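You operate a simulated robot arm through the tools that you are given. There is no shell and no other tool. Be economical: measure what you need, move in short steps, check, and stop when the job is done.

You are at the controls of a simulated robot arm. One attempt, no reset.

JOB
Check the red band cup with the test strip and give it the doses that the colour card names.
Fine: test strip back in the strip tube; cup on the green ring of the neutral doser; wait for the strip's colour.

It is judged by the outcome, as a careful person would: the job done as asked, and still so three seconds after it is handed in. It fails if anything else is knocked over, pushed out of place, dropped, spilled or broken.

ROBOT AND FRAMES
A 7-joint arm with a two-finger parallel gripper, fixed in place. Base frame: the origin is at the foot of the arm, x ahead of it, y to its left, z up. Lengths are in mm, angles in rad, forces in N, time in s.
With the tool pointing down near the work surface it reaches from about 220 to 580 mm from the base axis. Its first joint turns from -1.152 to 1.152 rad. Payload 2.5 kg.
Tool frame: the origin (TCP) lies between the finger pads and is the grasp point; the fingertips stand 23 mm ahead of it; z points along the fingers, y is the line along which they close. The gripper opens to 94 mm. The fingers are 38 mm wide and 10 mm thick; the gripper's body (54 by 96 mm) begins 39 mm behind the TCP.
Orientation is told as [roll, pitch, yaw] about the base's x, y, z axes, in that order, counted from this pose: with the fingers straight down and closing along the base's y, the tool's x points along the base's -x, its y along +y and its z along -z.

CONTROLS
- The arm moves only by the tool play_rows. Its argument "commands" is a list of rows, each a list of 7 numbers: the shift along the tool's x, y, z in m, then the turn, a rotation vector about the tool's x, y, z in rad, then the finger opening in m, from 0 to 0.094. In form: [[tx, ty, tz, wx, wy, wz, claw], ...]. A call has 1 to 10 rows; each row shifts and turns the commanded pose from where the row before left it, along the tool's axes as they then stand. Rows are played at 5 a second. More than 50 mm and 0.15 rad between two rows, or a gripper value outside its range, and nothing of the call is played. A pose out of reach is approached as far as the arm can. The call stops where the force on the tool passes 40 N (or 10 N more than at its start, if that is more) or the arm is blocked; 0.2 s more then pass. The fingers move at their own pace (about 108 mm/s each) and stop on an object; they squeeze with about 45 N. The grip force told is the motor's: it shows also when the fingers shut on nothing. Time passes only in rows, and 0.2 s behind the last, so rows that do not move let the fingers close. It gives the time, the measured TCP pose, the force on the tool (base axes), the opening and the grip force at its end, in the units of the frame above (readings bear some noise).
- Cameras (640 x 400 px; columns grow to the right, rows downward): "scene" is fixed at [110.2, -397, 554.7]; the picture's right is [0.89, -0.45, 0.00], its down [-0.21, -0.42, -0.88] and it looks along [0.40, 0.79, -0.48] (base axes); focal length 266 px, centre (320, 200). "wrist" rides on the gripper at [86, 16, -74] in the tool frame; the picture's right is [-0.18, 0.98, 0.00], its down [-0.58, -0.11, -0.81] and it looks along [-0.79, -0.15, 0.59] (tool axes); focal length 243 px, centre (320, 200). There is no depth. A picture from a camera that has moved, and an enlarged one, comes with that camera's place and axes in the base frame and with its lens.
- grab_frame(camera): a new picture of that camera. No time passes.
- zoom(camera, box): a new picture of the part [left, top, right, bottom] of that camera's present view, enlarged. No time passes.
- hand_in(): hands the job in; it is judged then, once.

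Go step by step. Nothing tells you positions but the pictures and the camera data: compare them with the known pose of the tool, close in by small moves and look again before you grip or let go. The budget is 120 turns and 76 pictures, counting those below and the enlarged ones. Unless the task says otherwise, let go and move clear before handing in, and close with one line.

The tools are called after ">>>" as name(argument=value, ...) on one line, values as JSON. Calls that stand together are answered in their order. play_rows: Moves the arm, as the interface text tells. Its arguments: {"type":"object","properties":{"commands":{"type":"array","items":{"type":"array","items":{"type":"number"}}}},"required":["commands"]} The other tools are called the same way: grab_frame (camera) takes a picture; zoom (camera, box) takes an enlarged picture of a part of a camera's view; hand_in () hands the job in.

At the start:

```text
time_s: 0.0
eef_pos: [433.2, 2.6, 423.9]
tcp_rot: [0.0, 0.002, -0.001]
force: [0.1, 0.0, -0.7]
finger_gap: 94.1
finger_force: 0.1
```

scene: 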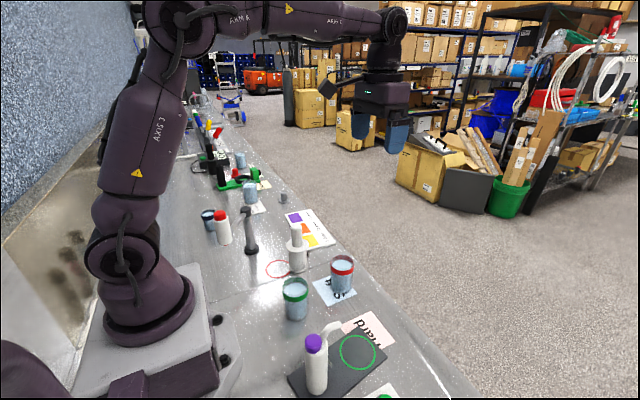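
wrist: 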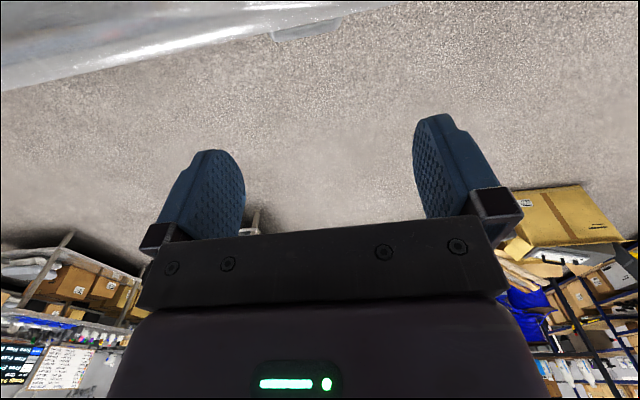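

I see a bench with a red-band cup, a green-band cup, a strip tube, a colour card and dosers. I'll zoom in to read the details.

>>> zoom(camera="scene", box=[260, 190, 420, 290])

>>> zoom(camera="scene", box=[260, 300, 420, 400])

>>> zoom(camera="scene", box=[170, 120, 330, 220])

```text
4.00 times, centred on (340, 240) of scene
camera zoom: at [110.2, -397.0, 554.7], right [0.89, -0.45, 0.0], down [-0.21, -0.42, -0.88], along [0.4, 0.79, -0.48], focal length 1065 px, centre (240, 40)
```

zoom: 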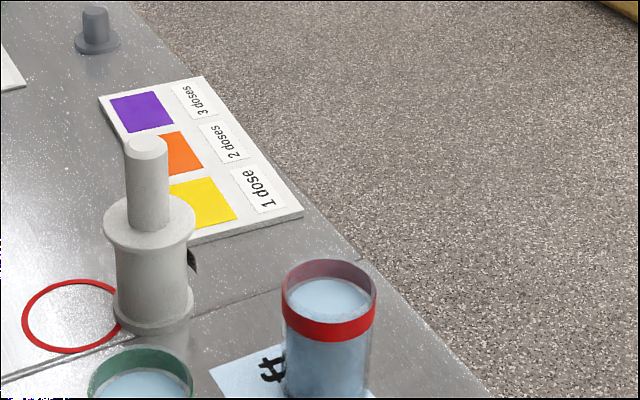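

```text
4.00 times, centred on (340, 350) of scene
camera zoom: at [110.2, -397.0, 554.7], right [0.89, -0.45, 0.0], down [-0.21, -0.42, -0.88], along [0.4, 0.79, -0.48], focal length 1065 px, centre (240, -400)
```

zoom: 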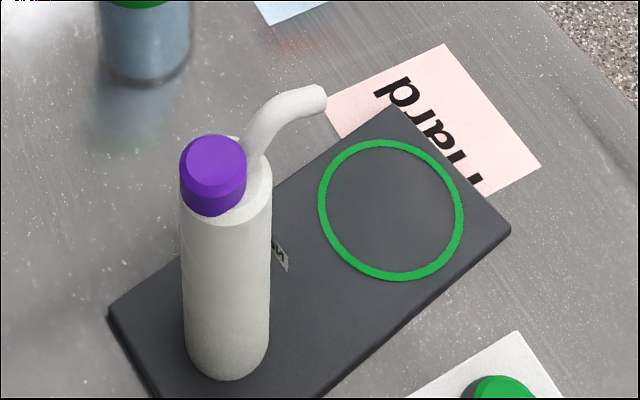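

```text
4.00 times, centred on (250, 170) of scene
camera zoom: at [110.2, -397.0, 554.7], right [0.89, -0.45, 0.0], down [-0.21, -0.42, -0.88], along [0.4, 0.79, -0.48], focal length 1065 px, centre (600, 320)
```

zoom: 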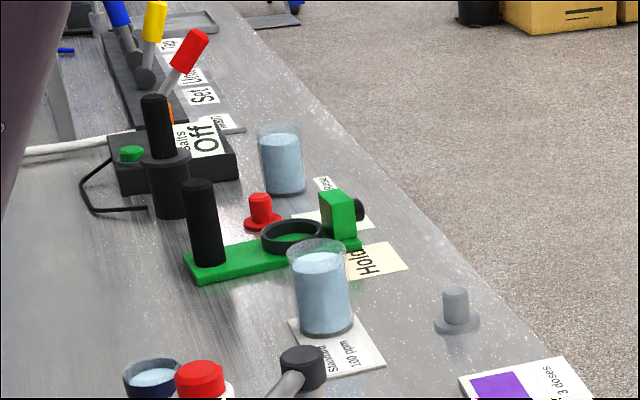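

The card reads: purple = 3, orange = 2, yellow = 1. I'll look closer at the left group and the tube.

>>> zoom(camera="scene", box=[190, 190, 310, 290])

>>> play_rows(commands=[[0.04, 0, 0, 0, 0, 0.15, 0.094], [0.04, 0, 0, 0, 0, 0.15, 0.094], [0, 0, 0, 0, 0, 0.15, 0.094], [0, 0, 0, 0, 0, 0.15, 0.094], [0, 0, 0, 0, 0, 0.15, 0.094], [0, 0, 0, 0, 0, 0.15, 0.094], [0, 0, 0, 0, 0, 0.15, 0.094], [0, 0, 0, 0, 0, 0.15, 0.094], [0, 0, 0, 0, 0, 0.15, 0.094], [0, 0, 0, 0, 0, 0.15, 0.094]])

>>> grab_frame(camera="wrist")

```text
4.00 times, centred on (250, 240) of scene
camera zoom: at [110.2, -397.0, 554.7], right [0.89, -0.45, 0.0], down [-0.21, -0.42, -0.88], along [0.4, 0.79, -0.48], focal length 1065 px, centre (600, 40)
```

zoom: 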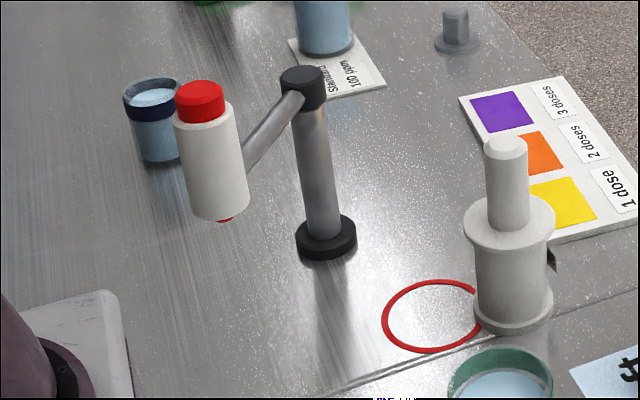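

```text
time_s: 2.2
eef_pos: [354.1, 8.6, 423.2]
tcp_rot: [0.0, 0.0, -1.502]
force: [0.1, 0.7, 0.3]
finger_gap: 94.1
finger_force: 0.0
```

```text
69 pictures are left
camera wrist: at [363.7, 95.6, 499.5], right [0.99, -0.12, 0.0], down [-0.07, -0.59, 0.81], along [-0.09, -0.8, -0.59], focal length 243 px, centre (320, 200)
```

wrist: 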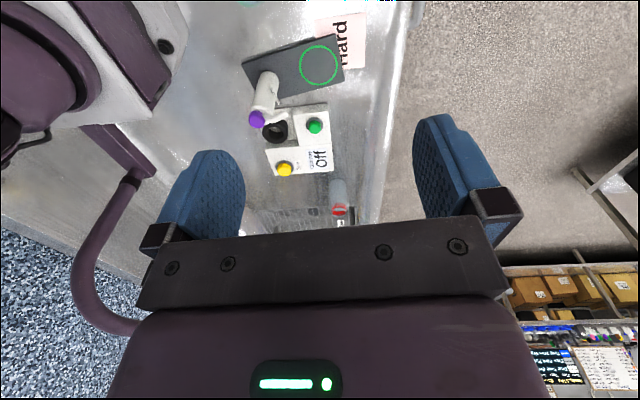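

>>> zoom(camera="wrist", box=[230, 0, 390, 100])

>>> zoom(camera="wrist", box=[230, 90, 400, 230])

```text
4.00 times, centred on (310, 50) of wrist
camera zoom: at [363.7, 95.6, 499.5], right [0.99, -0.12, 0.0], down [-0.07, -0.59, 0.81], along [-0.09, -0.8, -0.59], focal length 970 px, centre (360, 800)
```

zoom: 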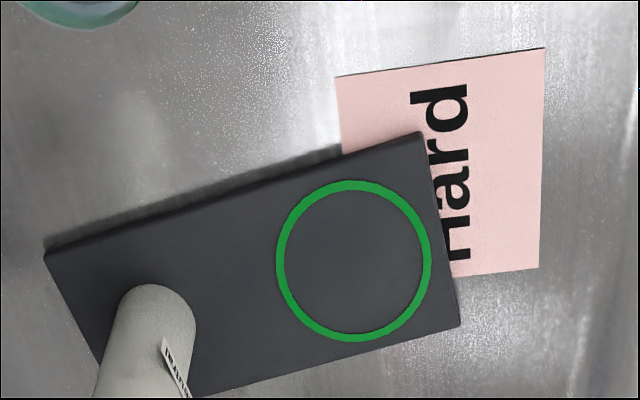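

```text
2.86 times, centred on (315, 160) of wrist
camera zoom: at [363.7, 95.6, 499.5], right [0.99, -0.12, 0.0], down [-0.07, -0.59, 0.81], along [-0.09, -0.8, -0.59], focal length 693 px, centre (334, 314)
```

zoom: 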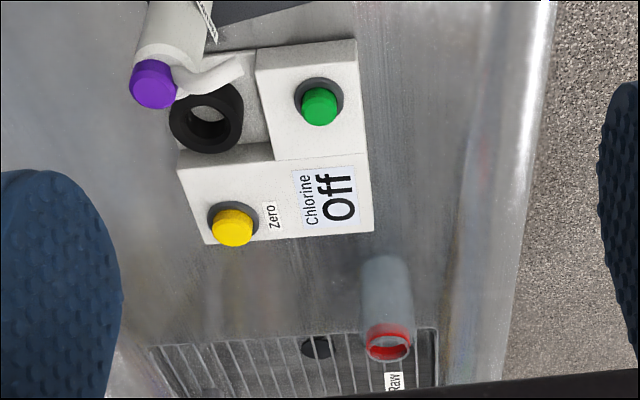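

The neutral doser is the purple-topped bottle with the green ring (around x340, y-123). Next I'll view the strip tube and red-band cup from the +y side.

>>> play_rows(commands=[[0.045, 0, 0.0, 0, 0, 0.069, 0.094], [0.045, 0, 0.0, 0, 0, 0, 0.094], [0.045, -0.01, 0.02, 0, 0, 0, 0.094], [0.045, -0.01, 0.02, 0, 0, 0, 0.094], [0.045, 0, 0.02, 0, 0, 0, 0.094], [0.035, 0, 0.02, 0, 0, 0, 0.094]])

>>> grab_frame(camera="wrist")

```text
refused: row 3 steps farther than a row can; nothing moved
```

```text
66 pictures are left
camera wrist: at [363.7, 95.6, 499.5], right [0.99, -0.12, 0.0], down [-0.07, -0.59, 0.81], along [-0.09, -0.8, -0.59], focal length 243 px, centre (320, 200)
```

wrist: 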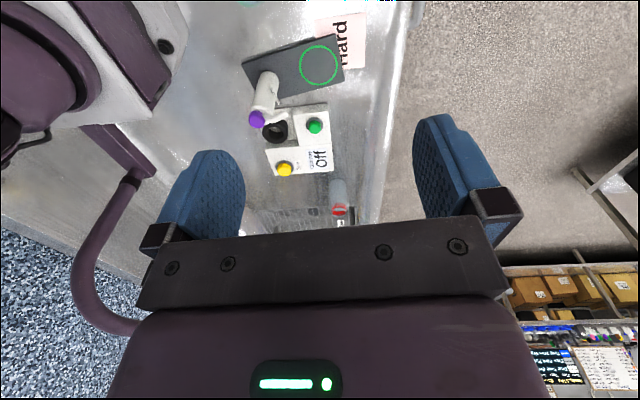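

The step was a bit too large; I repeat it with smaller steps.

>>> play_rows(commands=[[0.045, 0, 0.0, 0, 0, 0.069, 0.094], [0.045, 0, 0.0, 0, 0, 0, 0.094], [0.042, -0.01, 0.02, 0, 0, 0, 0.094], [0.042, -0.01, 0.02, 0, 0, 0, 0.094], [0.042, 0, 0.02, 0, 0, 0, 0.094], [0.042, 0, 0.02, 0, 0, 0, 0.094]])

>>> grab_frame(camera="wrist")

```text
time_s: 3.6
eef_pos: [331.3, 270.1, 344.4]
tcp_rot: [0.001, 0.001, -1.568]
force: [-0.3, -0.1, 0.4]
finger_gap: 93.9
finger_force: 0.0
```

```text
65 pictures are left
camera wrist: at [347.4, 355.8, 420.0], right [0.98, -0.18, 0.0], down [-0.11, -0.58, 0.81], along [-0.15, -0.79, -0.59], focal length 243 px, centre (320, 200)
```

wrist: 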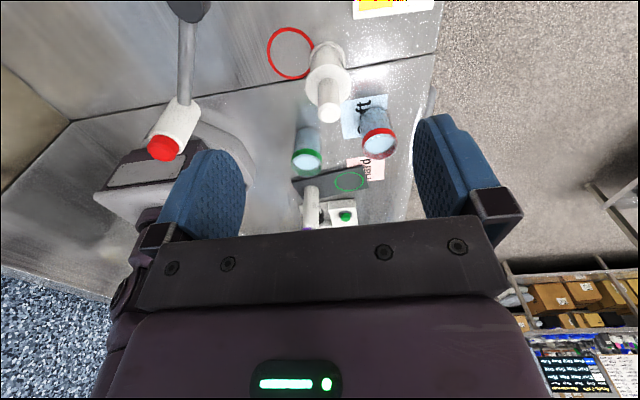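

>>> zoom(camera="wrist", box=[260, 20, 420, 120])

>>> zoom(camera="wrist", box=[280, 90, 440, 190])

```text
4.00 times, centred on (340, 70) of wrist
camera zoom: at [347.4, 355.8, 420.0], right [0.98, -0.18, 0.0], down [-0.11, -0.58, 0.81], along [-0.15, -0.79, -0.59], focal length 970 px, centre (240, 720)
```

zoom: 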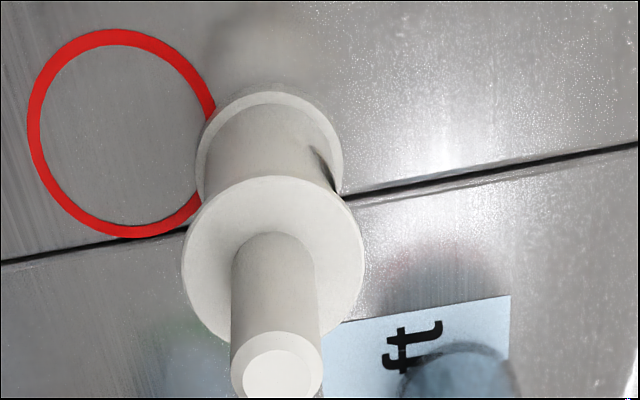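

```text
4.00 times, centred on (360, 140) of wrist
camera zoom: at [347.4, 355.8, 420.0], right [0.98, -0.18, 0.0], down [-0.11, -0.58, 0.81], along [-0.15, -0.79, -0.59], focal length 970 px, centre (160, 440)
```

zoom: 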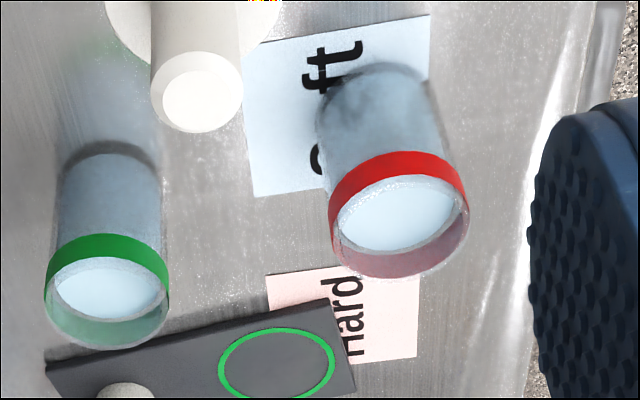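

The strip tube stands at about (325,173), its handle z≈85–150; red cup about (398,40). I'll move above the handle and look.

>>> play_rows(commands=[[-0.04, 0, 0.025, 0, 0, 0, 0.094], [-0.04, -0.003, 0.025, 0, 0, 0, 0.094], [-0.017, -0.002, 0.04, 0, 0, 0, 0.094], [0, 0, 0.03, 0, 0, 0, 0.094], [0, 0, 0, 0, 0, 0, 0.094]])

>>> grab_frame(camera="wrist")

>>> grab_frame(camera="scene")

```text
time_s: 4.8
eef_pos: [324.6, 171.3, 224.6]
tcp_rot: [0.001, 0.001, -1.57]
force: [-1.2, -0.6, 0.0]
finger_gap: 94.1
finger_force: 0.1
```

```text
62 pictures are left
camera wrist: at [340.9, 257.5, 300.1], right [0.98, -0.18, 0.0], down [-0.11, -0.58, 0.81], along [-0.15, -0.79, -0.59], focal length 243 px, centre (320, 200)
```

wrist: 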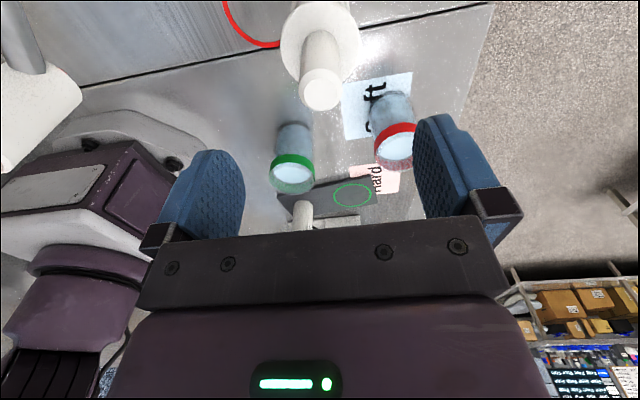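

```text
61 pictures are left
```

scene: 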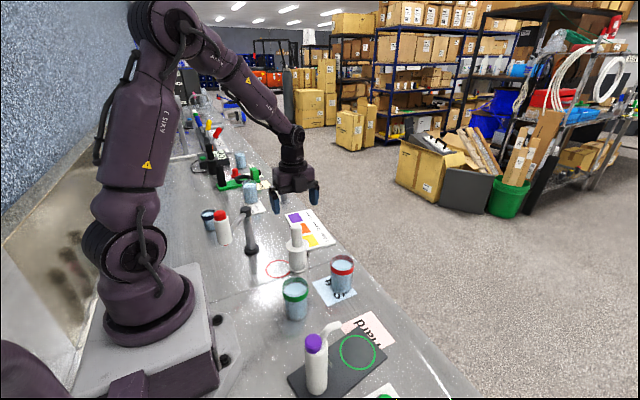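

The handle is aligned to within a few mm. Descending partway and checking.

>>> play_rows(commands=[[0, 0, 0.03, 0, 0, 0, 0.094], [0, 0, 0.025, 0, 0, 0, 0.094], [0, 0, 0, 0, 0, 0, 0.094]])

>>> grab_frame(camera="wrist")

>>> zoom(camera="scene", box=[240, 180, 360, 280])

```text
time_s: 5.6
eef_pos: [326.4, 171.1, 168.3]
tcp_rot: [0.0, 0.0, -1.567]
force: [0.3, -0.4, 0.6]
finger_gap: 94.0
finger_force: 0.1
```

```text
60 pictures are left
camera wrist: at [341.8, 256.8, 243.6], right [0.98, -0.18, 0.0], down [-0.11, -0.58, 0.81], along [-0.15, -0.79, -0.59], focal length 243 px, centre (320, 200)
```

wrist: 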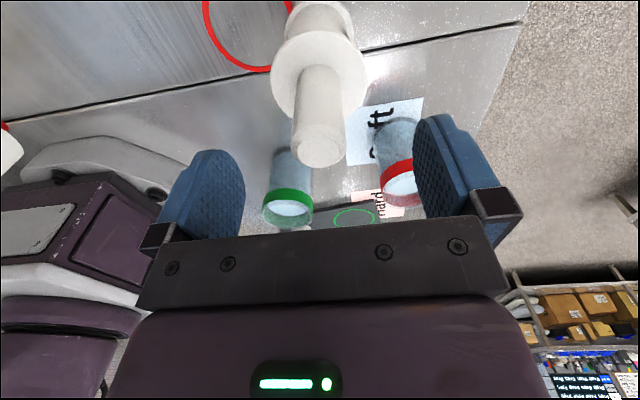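

```text
4.00 times, centred on (300, 230) of scene
camera zoom: at [110.2, -397.0, 554.7], right [0.89, -0.45, 0.0], down [-0.21, -0.42, -0.88], along [0.4, 0.79, -0.48], focal length 1065 px, centre (400, 80)
```

zoom: 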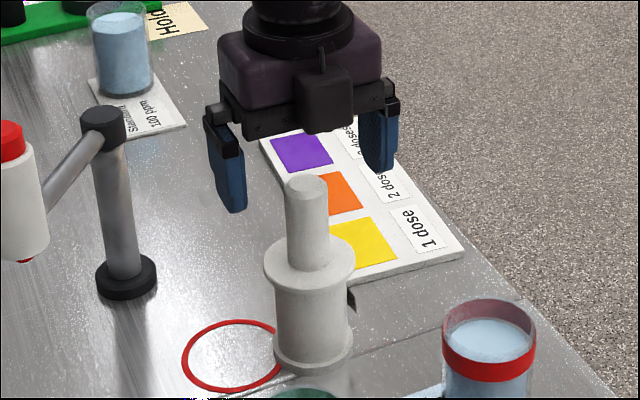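

The handle top is at about (326,168,141) and the flange at z≈65. I'll descend to z≈112 and grip.

>>> play_rows(commands=[[-0.002, 0, 0.03, 0, 0, 0, 0.094], [0, 0, 0.027, 0, 0, 0, 0.094], [0, 0, 0, 0, 0, 0, 0.094], [0, 0, 0, 0, 0, 0, 0.0], [0, 0, 0, 0, 0, 0, 0.0], [0, 0, 0, 0, 0, 0, 0.0]])

>>> grab_frame(camera="wrist")

>>> zoom(camera="scene", box=[240, 180, 360, 280])

```text
time_s: 7.0
eef_pos: [326.4, 169.1, 111.8]
tcp_rot: [0.0, 0.0, -1.568]
force: [-0.7, 0.5, -0.8]
finger_gap: 28.4
finger_force: 44.9
```

```text
58 pictures are left
camera wrist: at [341.4, 255.0, 187.9], right [0.98, -0.18, 0.0], down [-0.11, -0.58, 0.81], along [-0.15, -0.79, -0.59], focal length 243 px, centre (320, 200)
```

wrist: 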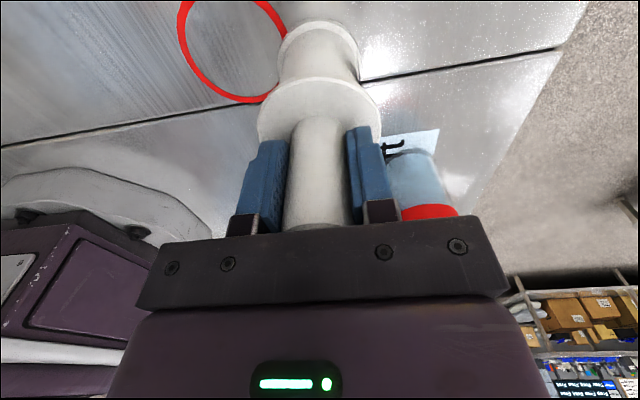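

```text
4.00 times, centred on (300, 230) of scene
camera zoom: at [110.2, -397.0, 554.7], right [0.89, -0.45, 0.0], down [-0.21, -0.42, -0.88], along [0.4, 0.79, -0.48], focal length 1065 px, centre (400, 80)
```

zoom: 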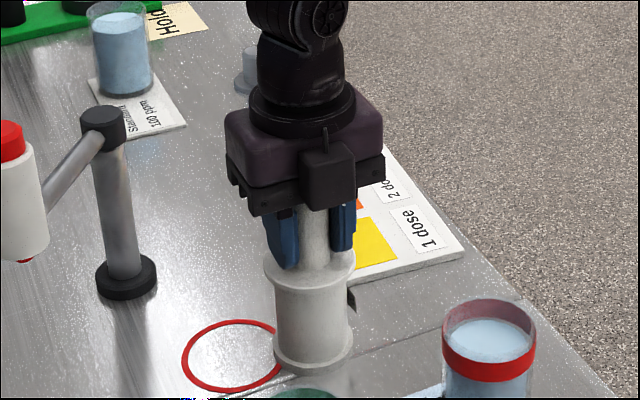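

The handle is gripped. I'll lift slowly straight up and see what comes out.

>>> play_rows(commands=[[0, 0, -0.01, 0, 0, 0, 0.0], [0, 0, -0.015, 0, 0, 0, 0.0], [0, 0, -0.02, 0, 0, 0, 0.0], [0, 0, -0.02, 0, 0, 0, 0.0]])

>>> zoom(camera="scene", box=[240, 180, 360, 280])

```text
time_s: 8.0
eef_pos: [326.1, 167.6, 176.6]
tcp_rot: [0.002, 0.0, -1.568]
force: [-0.3, 0.6, -0.4]
finger_gap: 28.6
finger_force: 45.3
```

```text
4.00 times, centred on (300, 230) of scene
camera zoom: at [110.2, -397.0, 554.7], right [0.89, -0.45, 0.0], down [-0.21, -0.42, -0.88], along [0.4, 0.79, -0.48], focal length 1065 px, centre (400, 80)
```

zoom: 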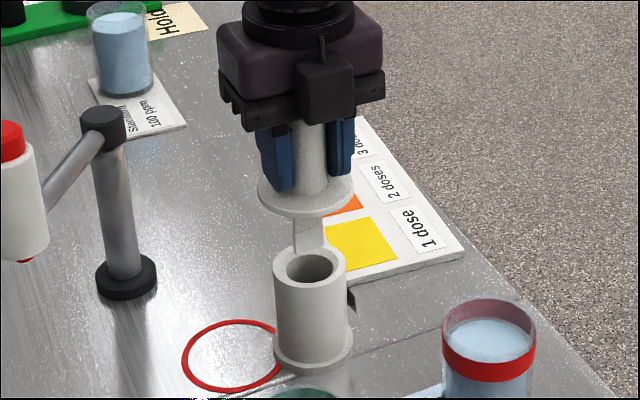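

The strip hangs under the flange. Lifting further to get it completely clear.

>>> play_rows(commands=[[0, 0, -0.03, 0, 0, 0, 0.0], [0, 0, -0.03, 0, 0, 0, 0.0], [0, 0, 0, 0, 0, 0, 0.0]])

>>> zoom(camera="scene", box=[240, 140, 400, 300])

>>> grab_frame(camera="wrist")

```text
time_s: 8.8
eef_pos: [325.7, 166.3, 238.0]
tcp_rot: [-0.001, 0.001, -1.569]
force: [-0.2, 0.0, -1.0]
finger_gap: 28.3
finger_force: 44.8
```

```text
2.50 times, centred on (320, 220) of scene
camera zoom: at [110.2, -397.0, 554.7], right [0.89, -0.45, 0.0], down [-0.21, -0.42, -0.88], along [0.4, 0.79, -0.48], focal length 666 px, centre (320, 150)
```

zoom: 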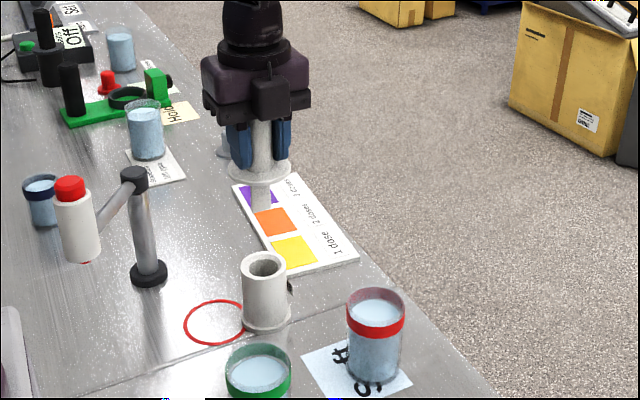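

```text
54 pictures are left
camera wrist: at [341.4, 253.2, 313.8], right [0.98, -0.18, 0.0], down [-0.11, -0.58, 0.81], along [-0.15, -0.79, -0.59], focal length 243 px, centre (320, 200)
```

wrist: 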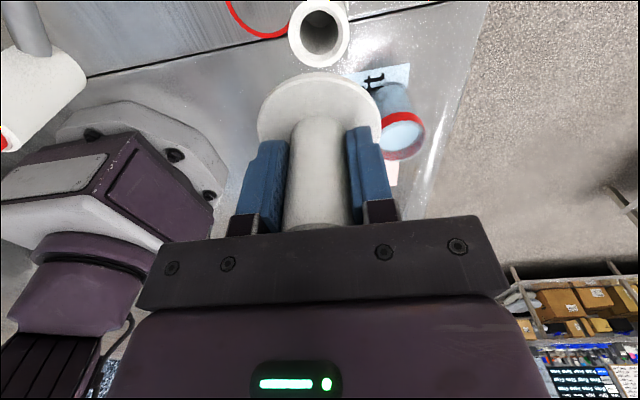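

The strip hangs about 40 mm below the flange. The red cup's rim centre is at about (401,47), z≈85. Moving above it.

>>> play_rows(commands=[[-0.03, 0.019, 0, 0, 0, 0, 0.0], [-0.03, 0.019, 0, 0, 0, 0, 0.0], [-0.03, 0.019, 0, 0, 0, 0, 0.0], [-0.029, 0.018, 0, 0, 0, 0, 0.0], [0, 0, 0, 0, 0, 0, 0.0]])

>>> zoom(camera="scene", box=[240, 140, 440, 300])

>>> grab_frame(camera="wrist")

```text
time_s: 10.0
eef_pos: [401.4, 47.3, 236.3]
tcp_rot: [0.001, -0.001, -1.568]
force: [-0.6, 0.8, -0.7]
finger_gap: 28.8
finger_force: 45.4
```

```text
2.50 times, centred on (340, 220) of scene
camera zoom: at [110.2, -397.0, 554.7], right [0.89, -0.45, 0.0], down [-0.21, -0.42, -0.88], along [0.4, 0.79, -0.48], focal length 666 px, centre (270, 150)
```

zoom: 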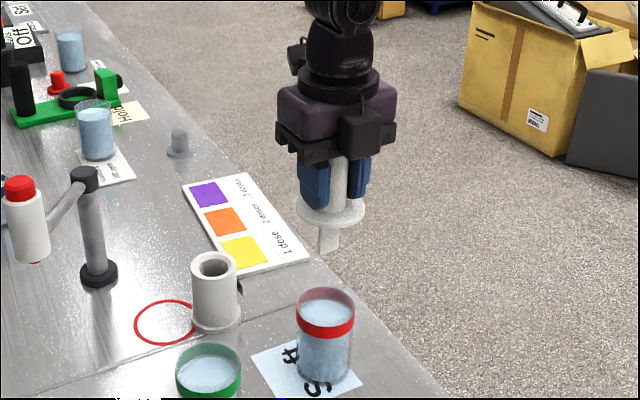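

```text
52 pictures are left
camera wrist: at [416.8, 134.1, 313.0], right [0.98, -0.18, 0.0], down [-0.11, -0.58, 0.81], along [-0.15, -0.79, -0.59], focal length 243 px, centre (320, 200)
```

wrist: 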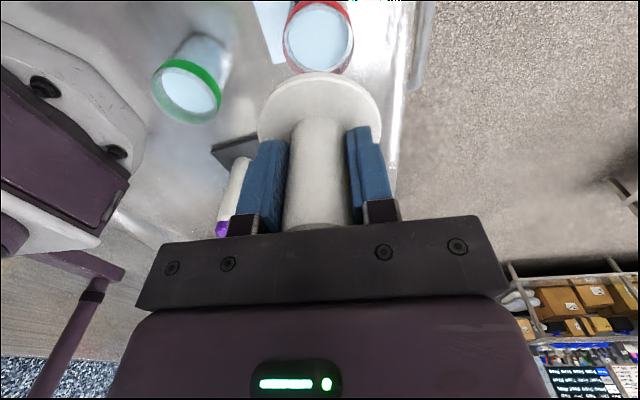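

Aligned over the cup. Descending in steps.

>>> play_rows(commands=[[0, 0, 0.03, 0, 0, 0, 0.0], [0, 0, 0.03, 0, 0, 0, 0.0], [0, 0, 0, 0, 0, 0, 0.0]])

>>> zoom(camera="scene", box=[280, 180, 400, 300])

>>> grab_frame(camera="wrist")

```text
time_s: 10.8
eef_pos: [400.4, 50.5, 177.0]
tcp_rot: [0.0, -0.001, -1.57]
force: [-0.7, 0.5, -1.6]
finger_gap: 28.4
finger_force: 44.5
```

```text
3.33 times, centred on (340, 240) of scene
camera zoom: at [110.2, -397.0, 554.7], right [0.89, -0.45, 0.0], down [-0.21, -0.42, -0.88], along [0.4, 0.79, -0.48], focal length 887 px, centre (253, 67)
```

zoom: 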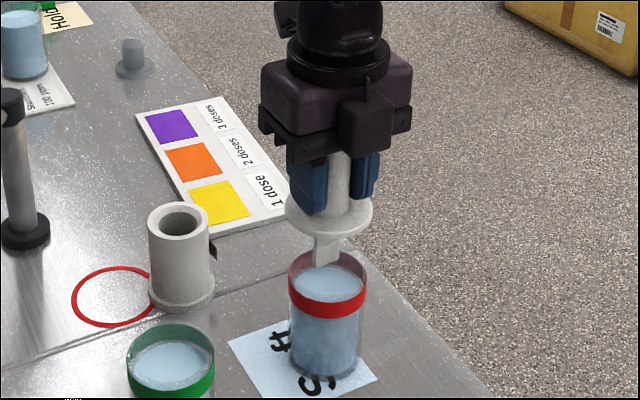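

```text
50 pictures are left
camera wrist: at [416.6, 136.4, 253.1], right [0.98, -0.18, 0.0], down [-0.11, -0.58, 0.81], along [-0.15, -0.79, -0.59], focal length 243 px, centre (320, 200)
```

wrist: 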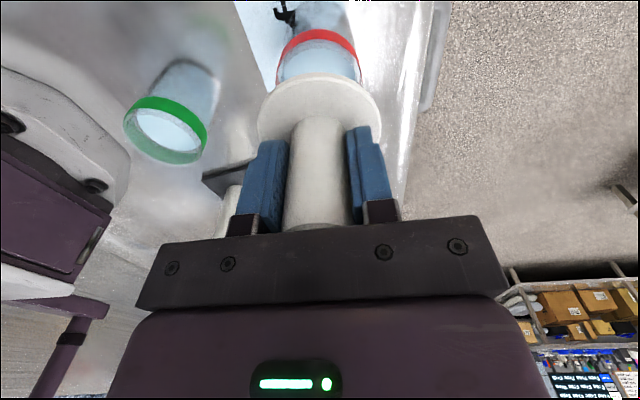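

Strip end is just above the rim. Dipping about 32 mm more and holding.

>>> play_rows(commands=[[-0.002, 0, 0.01, 0, 0, 0, 0.0], [0, 0, 0.011, 0, 0, 0, 0.0], [0, 0, 0.011, 0, 0, 0, 0.0], [0, 0, 0, 0, 0, 0, 0.0], [0, 0, 0, 0, 0, 0, 0.0], [0, 0, 0, 0, 0, 0, 0.0], [0, 0, 0, 0, 0, 0, 0.0]])

>>> zoom(camera="scene", box=[300, 200, 400, 300])

```text
time_s: 12.4
eef_pos: [401.8, 45.7, 143.0]
tcp_rot: [-0.001, 0.0, -1.567]
force: [-1.5, 0.6, -0.4]
finger_gap: 28.2
finger_force: 45.2
```

```text
4.00 times, centred on (350, 250) of scene
camera zoom: at [110.2, -397.0, 554.7], right [0.89, -0.45, 0.0], down [-0.21, -0.42, -0.88], along [0.4, 0.79, -0.48], focal length 1065 px, centre (200, 0)
```

zoom: 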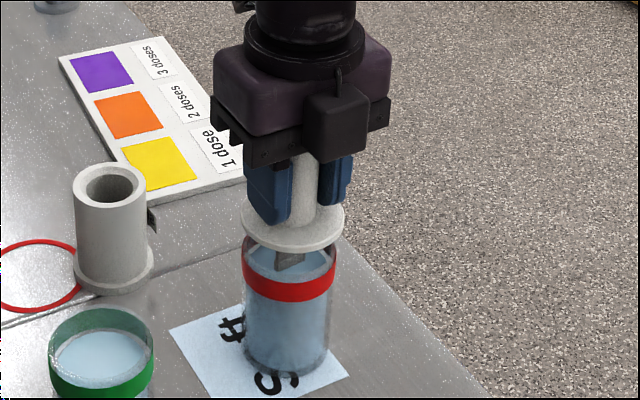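

The strip tip is now in the water. Lifting out to see and wait for its colour.

>>> play_rows(commands=[[0, 0, 0.003, 0, 0, 0, 0.0], [0, 0, 0, 0, 0, 0, 0.0], [0, 0, 0, 0, 0, 0, 0.0], [0, 0, 0, 0, 0, 0, 0.0], [0, 0, -0.025, 0, 0, 0, 0.0], [0, 0, -0.03, 0, 0, 0, 0.0], [0, 0, -0.03, 0, 0, 0, 0.0], [0, 0, 0, 0, 0, 0, 0.0]])

>>> zoom(camera="scene", box=[300, 180, 400, 280])

```text
time_s: 14.2
eef_pos: [401.4, 46.4, 226.2]
tcp_rot: [0.0, -0.002, -1.569]
force: [-0.3, -0.1, -1.3]
finger_gap: 28.2
finger_force: 45.0
```

```text
4.00 times, centred on (350, 230) of scene
camera zoom: at [110.2, -397.0, 554.7], right [0.89, -0.45, 0.0], down [-0.21, -0.42, -0.88], along [0.4, 0.79, -0.48], focal length 1065 px, centre (200, 80)
```

zoom: 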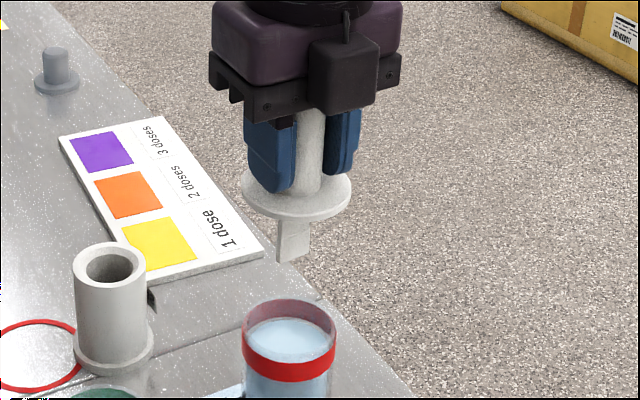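

No colour yet; waiting.

>>> play_rows(commands=[[0, 0, 0, 0, 0, 0, 0], [0, 0, 0, 0, 0, 0, 0], [0, 0, 0, 0, 0, 0, 0], [0, 0, 0, 0, 0, 0, 0], [0, 0, 0, 0, 0, 0, 0], [0, 0, 0, 0, 0, 0, 0], [0, 0, 0, 0, 0, 0, 0], [0, 0, 0, 0, 0, 0, 0], [0, 0, 0, 0, 0, 0, 0], [0, 0, 0, 0, 0, 0, 0]])

>>> play_rows(commands=[[0, 0, 0, 0, 0, 0, 0], [0, 0, 0, 0, 0, 0, 0], [0, 0, 0, 0, 0, 0, 0], [0, 0, 0, 0, 0, 0, 0], [0, 0, 0, 0, 0, 0, 0], [0, 0, 0, 0, 0, 0, 0], [0, 0, 0, 0, 0, 0, 0], [0, 0, 0, 0, 0, 0, 0], [0, 0, 0, 0, 0, 0, 0], [0, 0, 0, 0, 0, 0, 0]])

>>> zoom(camera="scene", box=[300, 180, 400, 280])

```text
time_s: 16.4
eef_pos: [401.6, 47.4, 226.5]
tcp_rot: [-0.001, -0.001, -1.568]
force: [0.6, -0.7, -1.2]
finger_gap: 28.5
finger_force: 45.5
```

```text
time_s: 18.6
eef_pos: [401.5, 47.5, 225.8]
tcp_rot: [0.0, -0.001, -1.568]
force: [0.8, -0.5, 0.0]
finger_gap: 28.5
finger_force: 44.8
```

```text
4.00 times, centred on (350, 230) of scene
camera zoom: at [110.2, -397.0, 554.7], right [0.89, -0.45, 0.0], down [-0.21, -0.42, -0.88], along [0.4, 0.79, -0.48], focal length 1065 px, centre (200, 80)
```

zoom: 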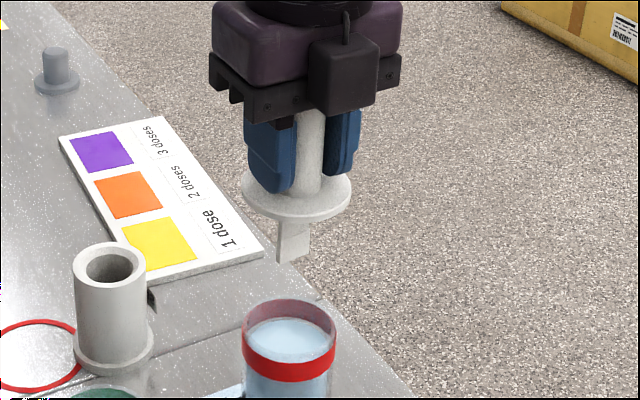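

Still no colour; I'll turn the tool to see the other side of the strip (also passes time).

>>> play_rows(commands=[[0, 0, 0, 0, 0, -0.15, 0], [0, 0, 0, 0, 0, -0.15, 0], [0, 0, 0, 0, 0, -0.15, 0], [0, 0, 0, 0, 0, -0.15, 0], [0, 0, 0, 0, 0, -0.15, 0], [0, 0, 0, 0, 0, -0.15, 0], [0, 0, 0, 0, 0, -0.15, 0], [0, 0, 0, 0, 0, -0.15, 0], [0, 0, 0, 0, 0, -0.15, 0], [0, 0, 0, 0, 0, -0.15, 0]])

>>> play_rows(commands=[[0, 0, 0, 0, 0, -0.15, 0], [0, 0, 0, 0, 0, -0.15, 0], [0, 0, 0, 0, 0, -0.15, 0], [0, 0, 0, 0, 0, -0.15, 0], [0, 0, 0, 0, 0, 0, 0]])

>>> zoom(camera="scene", box=[300, 180, 400, 280])

```text
time_s: 20.8
eef_pos: [400.8, 45.8, 227.0]
tcp_rot: [0.0, 0.002, -0.064]
force: [-0.6, -0.2, -0.3]
finger_gap: 28.5
finger_force: 45.0
```

```text
time_s: 22.0
eef_pos: [399.7, 46.9, 227.8]
tcp_rot: [0.001, 0.0, 0.534]
force: [-1.3, 0.8, -0.2]
finger_gap: 28.5
finger_force: 44.9
```

```text
4.00 times, centred on (350, 230) of scene
camera zoom: at [110.2, -397.0, 554.7], right [0.89, -0.45, 0.0], down [-0.21, -0.42, -0.88], along [0.4, 0.79, -0.48], focal length 1065 px, centre (200, 80)
```

zoom: 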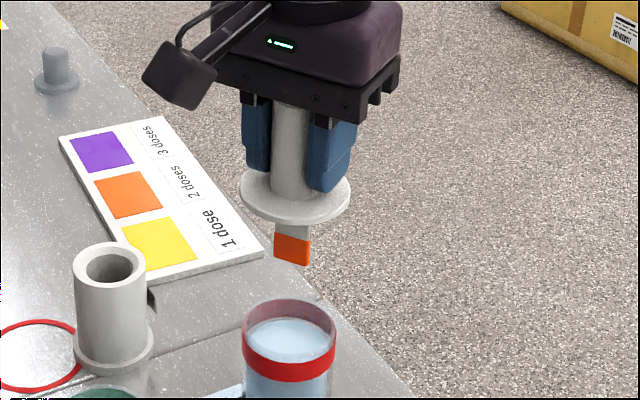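

The pad shows orange, so 2 doses. I'll wait a little and check that it stays orange.

>>> play_rows(commands=[[0, 0, 0, 0, 0, 0, 0], [0, 0, 0, 0, 0, 0, 0], [0, 0, 0, 0, 0, 0, 0], [0, 0, 0, 0, 0, 0, 0], [0, 0, 0, 0, 0, 0, 0], [0, 0, 0, 0, 0, 0, 0], [0, 0, 0, 0, 0, 0, 0], [0, 0, 0, 0, 0, 0, 0], [0, 0, 0, 0, 0, 0, 0], [0, 0, 0, 0, 0, 0, 0]])

>>> play_rows(commands=[[0, 0, 0, 0, 0, 0, 0], [0, 0, 0, 0, 0, 0, 0], [0, 0, 0, 0, 0, 0, 0], [0, 0, 0, 0, 0, 0, 0], [0, 0, 0, 0, 0, 0, 0], [0, 0, 0, 0, 0, 0, 0], [0, 0, 0, 0, 0, 0, 0], [0, 0, 0, 0, 0, 0, 0], [0, 0, 0, 0, 0, 0, 0], [0, 0, 0, 0, 0, 0, 0]])

>>> zoom(camera="scene", box=[300, 180, 400, 280])

>>> play_rows(commands=[[0, 0, 0, 0, 0, 0.15, 0], [0, 0, 0, 0, 0, 0.15, 0], [0, 0, 0, 0, 0, 0.15, 0], [0, 0, 0, 0, 0, 0.15, 0], [0, 0, 0, 0, 0, 0.15, 0], [0, 0, 0, 0, 0, 0.15, 0], [0, 0, 0, 0, 0, 0.15, 0], [0, 0, 0, 0, 0, 0.15, 0], [0, 0, 0, 0, 0, 0.15, 0], [0, 0, 0, 0, 0, 0.15, 0]])

>>> play_rows(commands=[[0, 0, 0, 0, 0, 0.15, 0], [0, 0, 0, 0, 0, 0.15, 0], [0, 0, 0, 0, 0, 0.15, 0], [0, 0, 0, 0, 0, 0.15, 0], [0, 0, 0, 0, 0, 0, 0]])

```text
time_s: 24.2
eef_pos: [399.0, 46.5, 227.1]
tcp_rot: [-0.001, 0.001, 0.532]
force: [-0.5, 0.2, -0.1]
finger_gap: 28.5
finger_force: 44.8
```

```text
time_s: 26.4
eef_pos: [400.9, 45.5, 228.1]
tcp_rot: [-0.001, 0.0, 0.529]
force: [-1.4, -0.2, -1.3]
finger_gap: 28.5
finger_force: 45.0
```

```text
4.00 times, centred on (350, 230) of scene
camera zoom: at [110.2, -397.0, 554.7], right [0.89, -0.45, 0.0], down [-0.21, -0.42, -0.88], along [0.4, 0.79, -0.48], focal length 1065 px, centre (200, 80)
```

zoom: 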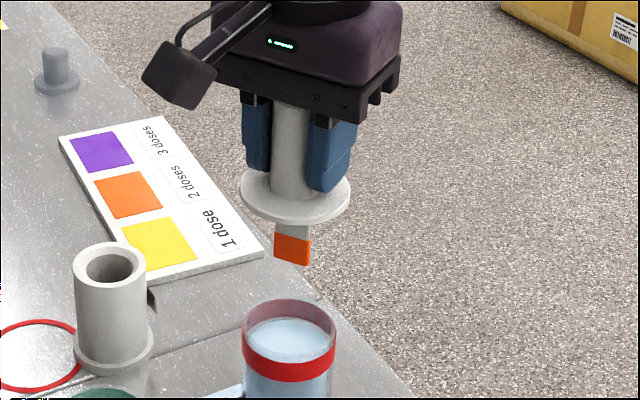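

```text
time_s: 28.6
eef_pos: [399.6, 45.3, 228.0]
tcp_rot: [0.001, 0.001, -0.969]
force: [-0.7, 0.1, -0.5]
finger_gap: 28.3
finger_force: 45.4
```

```text
time_s: 29.8
eef_pos: [400.6, 45.6, 226.4]
tcp_rot: [0.001, 0.0, -1.571]
force: [-0.3, 0.4, -0.9]
finger_gap: 28.1
finger_force: 44.9
```

Stable orange: 2 doses. Returning to above the tube by the exact reverse of the commanded shifts.

>>> play_rows(commands=[[0.03, -0.019, 0, 0, 0, 0, 0.0], [0.03, -0.019, 0, 0, 0, 0, 0.0], [0.03, -0.019, 0, 0, 0, 0, 0.0], [0.031, -0.018, 0, 0, 0, 0, 0.0], [0, 0, 0, 0, 0, 0, 0.0], [0, 0, 0.03, 0, 0, 0, 0.0], [0, 0, 0.015, 0, 0, 0, 0.0], [0, 0, 0, 0, 0, 0, 0.0]])

>>> grab_frame(camera="wrist")

>>> zoom(camera="scene", box=[240, 180, 360, 280])

```text
time_s: 31.6
eef_pos: [325.0, 169.4, 180.1]
tcp_rot: [-0.001, -0.001, -1.569]
force: [0.8, -0.2, 1.1]
finger_gap: 28.3
finger_force: 44.4
```

```text
44 pictures are left
camera wrist: at [339.7, 255.6, 256.3], right [0.98, -0.18, 0.0], down [-0.11, -0.58, 0.81], along [-0.15, -0.79, -0.59], focal length 243 px, centre (320, 200)
```

wrist: 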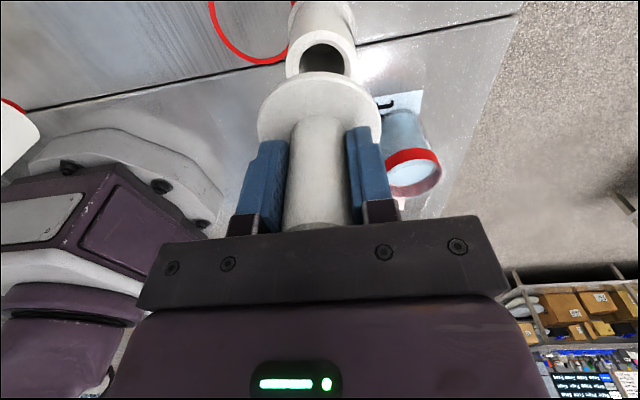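

```text
4.00 times, centred on (300, 230) of scene
camera zoom: at [110.2, -397.0, 554.7], right [0.89, -0.45, 0.0], down [-0.21, -0.42, -0.88], along [0.4, 0.79, -0.48], focal length 1065 px, centre (400, 80)
```

zoom: 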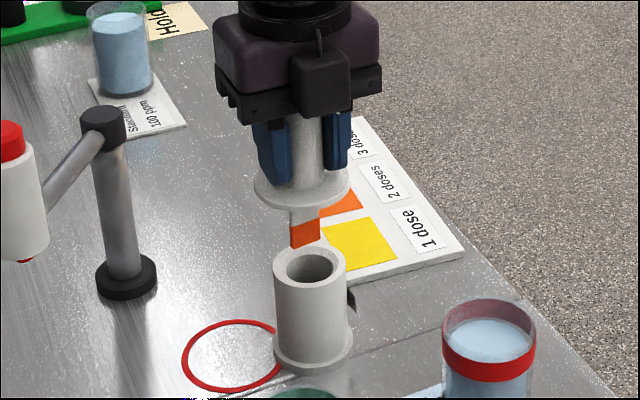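

The pad is visible and orange. A slight +x correction, then insert the strip slowly.

>>> play_rows(commands=[[0, 0.0013, 0.01, 0, 0, 0, 0.0], [0, 0, 0.01, 0, 0, 0, 0.0], [0, 0, 0.01, 0, 0, 0, 0.0], [0, 0, 0, 0, 0, 0, 0.0]])

>>> zoom(camera="scene", box=[240, 180, 360, 280])

```text
time_s: 32.6
eef_pos: [325.1, 165.9, 151.5]
tcp_rot: [0.001, -0.001, -1.568]
force: [-0.3, -0.6, -1.4]
finger_gap: 28.2
finger_force: 45.1
```

```text
4.00 times, centred on (300, 230) of scene
camera zoom: at [110.2, -397.0, 554.7], right [0.89, -0.45, 0.0], down [-0.21, -0.42, -0.88], along [0.4, 0.79, -0.48], focal length 1065 px, centre (400, 80)
```

zoom: 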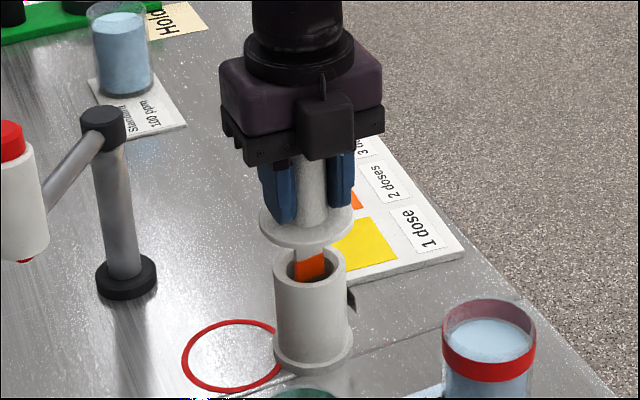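

>>> play_rows(commands=[[0.001, 0, 0.01, 0, 0, 0, 0.0], [0, 0, 0.01, 0, 0, 0, 0.0], [0, 0, 0.01, 0, 0, 0, 0.0], [0, 0, 0.006, 0, 0, 0, 0.0], [0, 0, 0, 0, 0, 0, 0.0]])

>>> zoom(camera="scene", box=[240, 180, 360, 280])

```text
time_s: 33.8
eef_pos: [326.5, 169.0, 114.6]
tcp_rot: [0.002, 0.0, -1.567]
force: [-0.2, 0.3, -1.4]
finger_gap: 28.4
finger_force: 45.0
```

```text
4.00 times, centred on (300, 230) of scene
camera zoom: at [110.2, -397.0, 554.7], right [0.89, -0.45, 0.0], down [-0.21, -0.42, -0.88], along [0.4, 0.79, -0.48], focal length 1065 px, centre (400, 80)
```

zoom: 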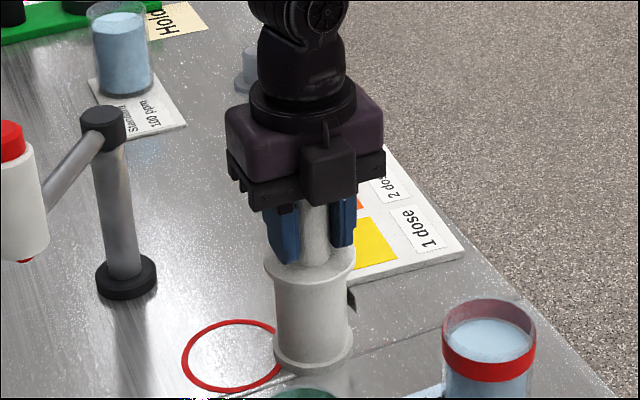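

Almost seated; a last 2 mm, then release and rise.

>>> play_rows(commands=[[0, 0, 0.002, 0, 0, 0, 0.0], [0, 0, 0, 0, 0, 0, 0.0], [0, 0, 0, 0, 0, 0, 0.06], [0, 0, 0, 0, 0, 0, 0.06], [0, 0, -0.03, 0, 0, 0, 0.06], [0, 0, -0.04, 0, 0, 0, 0.06], [0, 0, -0.04, 0, 0, 0, 0.094], [0, 0, 0, 0, 0, 0, 0.094]])

>>> zoom(camera="scene", box=[240, 180, 360, 280])

```text
time_s: 35.6
eef_pos: [326.2, 167.0, 225.4]
tcp_rot: [0.0, 0.001, -1.57]
force: [-0.3, -0.1, 0.2]
finger_gap: 94.1
finger_force: 0.0
```

```text
4.00 times, centred on (300, 230) of scene
camera zoom: at [110.2, -397.0, 554.7], right [0.89, -0.45, 0.0], down [-0.21, -0.42, -0.88], along [0.4, 0.79, -0.48], focal length 1065 px, centre (400, 80)
```

zoom: 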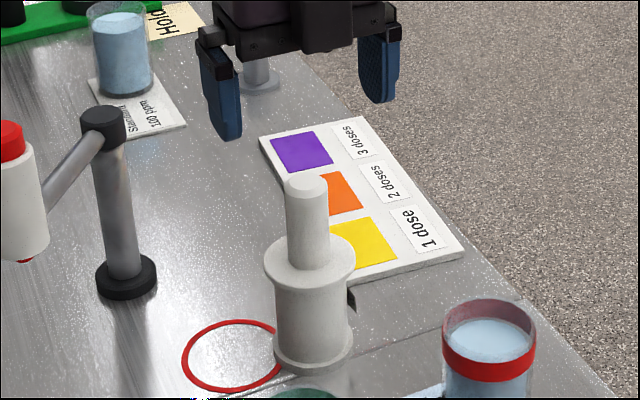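

The strip is back in its tube. Now to the red cup: moving above it with open fingers.

>>> play_rows(commands=[[-0.03, 0.019, 0, 0, 0, 0, 0.094], [-0.03, 0.019, 0, 0, 0, 0, 0.094], [-0.03, 0.019, 0, 0, 0, 0, 0.094], [-0.031, 0.018, 0, 0, 0, 0, 0.094], [0, 0, 0.03, 0, 0, 0, 0.094], [0, 0, 0.04, 0, 0, 0, 0.094], [0, 0, 0, 0, 0, 0, 0.094]])

>>> grab_frame(camera="wrist")

>>> zoom(camera="scene", box=[280, 180, 400, 300])

```text
time_s: 37.2
eef_pos: [402.0, 47.3, 153.1]
tcp_rot: [-0.001, 0.0, -1.57]
force: [0.2, -0.2, 0.0]
finger_gap: 93.8
finger_force: 0.1
```

```text
39 pictures are left
camera wrist: at [418.8, 133.2, 229.2], right [0.98, -0.18, 0.0], down [-0.11, -0.58, 0.81], along [-0.15, -0.79, -0.59], focal length 243 px, centre (320, 200)
```

wrist: 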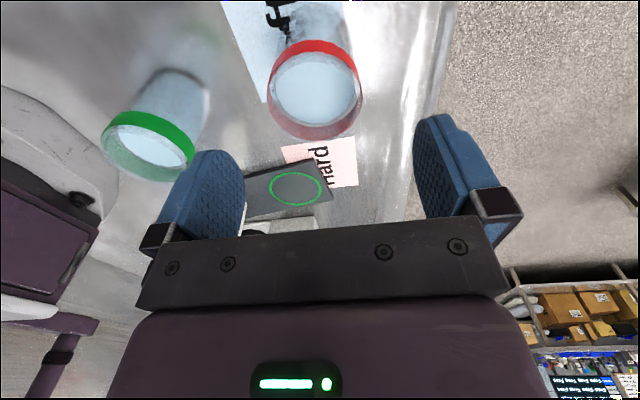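

```text
3.33 times, centred on (340, 240) of scene
camera zoom: at [110.2, -397.0, 554.7], right [0.89, -0.45, 0.0], down [-0.21, -0.42, -0.88], along [0.4, 0.79, -0.48], focal length 887 px, centre (253, 67)
```

zoom: 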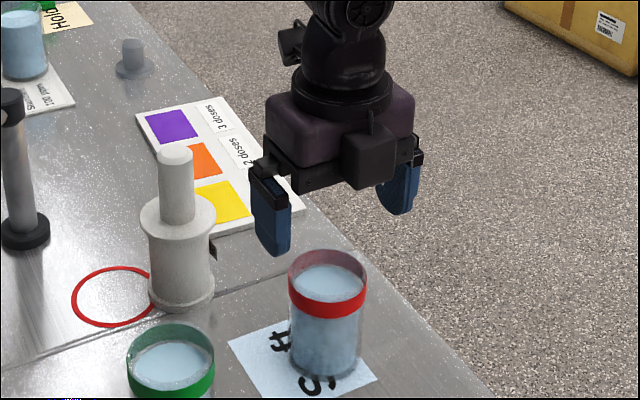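

Nearly centred; shifting 3 mm to -x and descending around the cup.

>>> play_rows(commands=[[0, -0.003, 0.02, 0, 0, 0, 0.094], [0, 0, 0.025, 0, 0, 0, 0.094], [0, 0, 0, 0, 0, 0, 0.094]])

>>> grab_frame(camera="wrist")

>>> zoom(camera="scene", box=[280, 180, 400, 300])

```text
time_s: 38.0
eef_pos: [399.0, 46.9, 108.1]
tcp_rot: [0.0, 0.0, -1.566]
force: [0.2, 0.7, 0.2]
finger_gap: 93.8
finger_force: 0.1
```

```text
37 pictures are left
camera wrist: at [415.1, 133.0, 183.9], right [0.98, -0.18, 0.0], down [-0.11, -0.58, 0.81], along [-0.15, -0.79, -0.59], focal length 243 px, centre (320, 200)
```

wrist: 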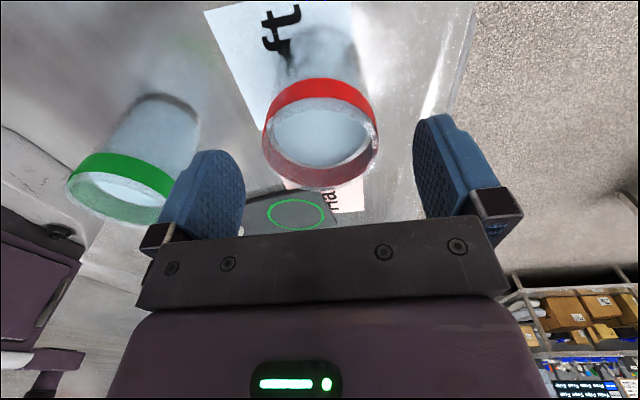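

```text
3.33 times, centred on (340, 240) of scene
camera zoom: at [110.2, -397.0, 554.7], right [0.89, -0.45, 0.0], down [-0.21, -0.42, -0.88], along [0.4, 0.79, -0.48], focal length 887 px, centre (253, 67)
```

zoom: 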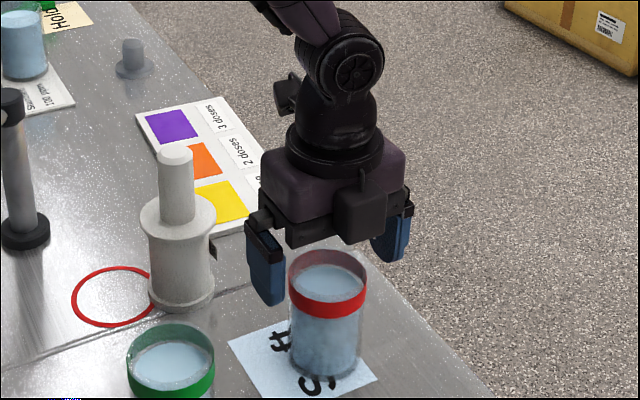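

Centred well. Descending to z≈58 and gripping the cup.

>>> play_rows(commands=[[0.001, 0, 0.02, 0, 0, 0, 0.094], [0.001, 0, 0.02, 0, 0, 0, 0.094], [0, 0, 0.01, 0, 0, 0, 0.094], [0, 0, 0, 0, 0, 0, 0.094]])

>>> grab_frame(camera="wrist")

```text
time_s: 39.0
eef_pos: [397.3, 50.0, 59.0]
tcp_rot: [0.0, -0.001, -1.569]
force: [0.0, -0.2, 0.3]
finger_gap: 93.9
finger_force: 0.1
```

```text
35 pictures are left
camera wrist: at [414.0, 137.1, 134.5], right [0.98, -0.18, 0.0], down [-0.11, -0.58, 0.81], along [-0.15, -0.79, -0.59], focal length 243 px, centre (320, 200)
```

wrist: 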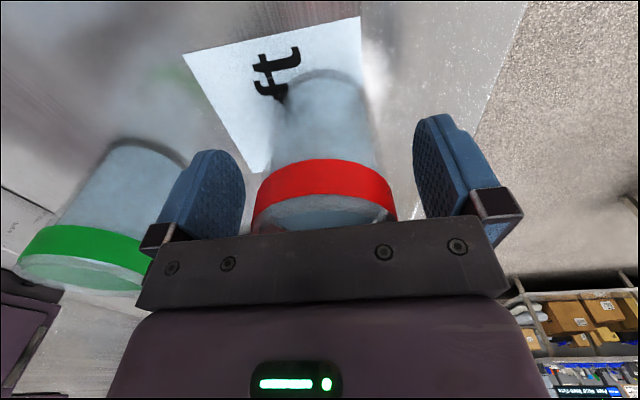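

>>> play_rows(commands=[[0, 0.001, 0, 0, 0, 0, 0.07], [0, 0, 0, 0, 0, 0, 0.062], [0, 0, 0, 0, 0, 0, 0.05], [0, 0, 0, 0, 0, 0, 0.05], [0, 0, 0, 0, 0, 0, 0.05]])

>>> zoom(camera="scene", box=[280, 180, 400, 300])

```text
time_s: 40.2
eef_pos: [399.5, 51.0, 59.8]
tcp_rot: [0.001, 0.0, -1.566]
force: [-0.2, -0.1, 0.4]
finger_gap: 66.1
finger_force: 45.1
```

```text
3.33 times, centred on (340, 240) of scene
camera zoom: at [110.2, -397.0, 554.7], right [0.89, -0.45, 0.0], down [-0.21, -0.42, -0.88], along [0.4, 0.79, -0.48], focal length 887 px, centre (253, 67)
```

zoom: 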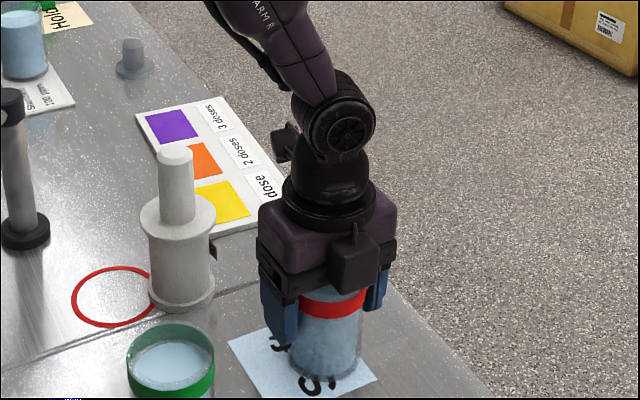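

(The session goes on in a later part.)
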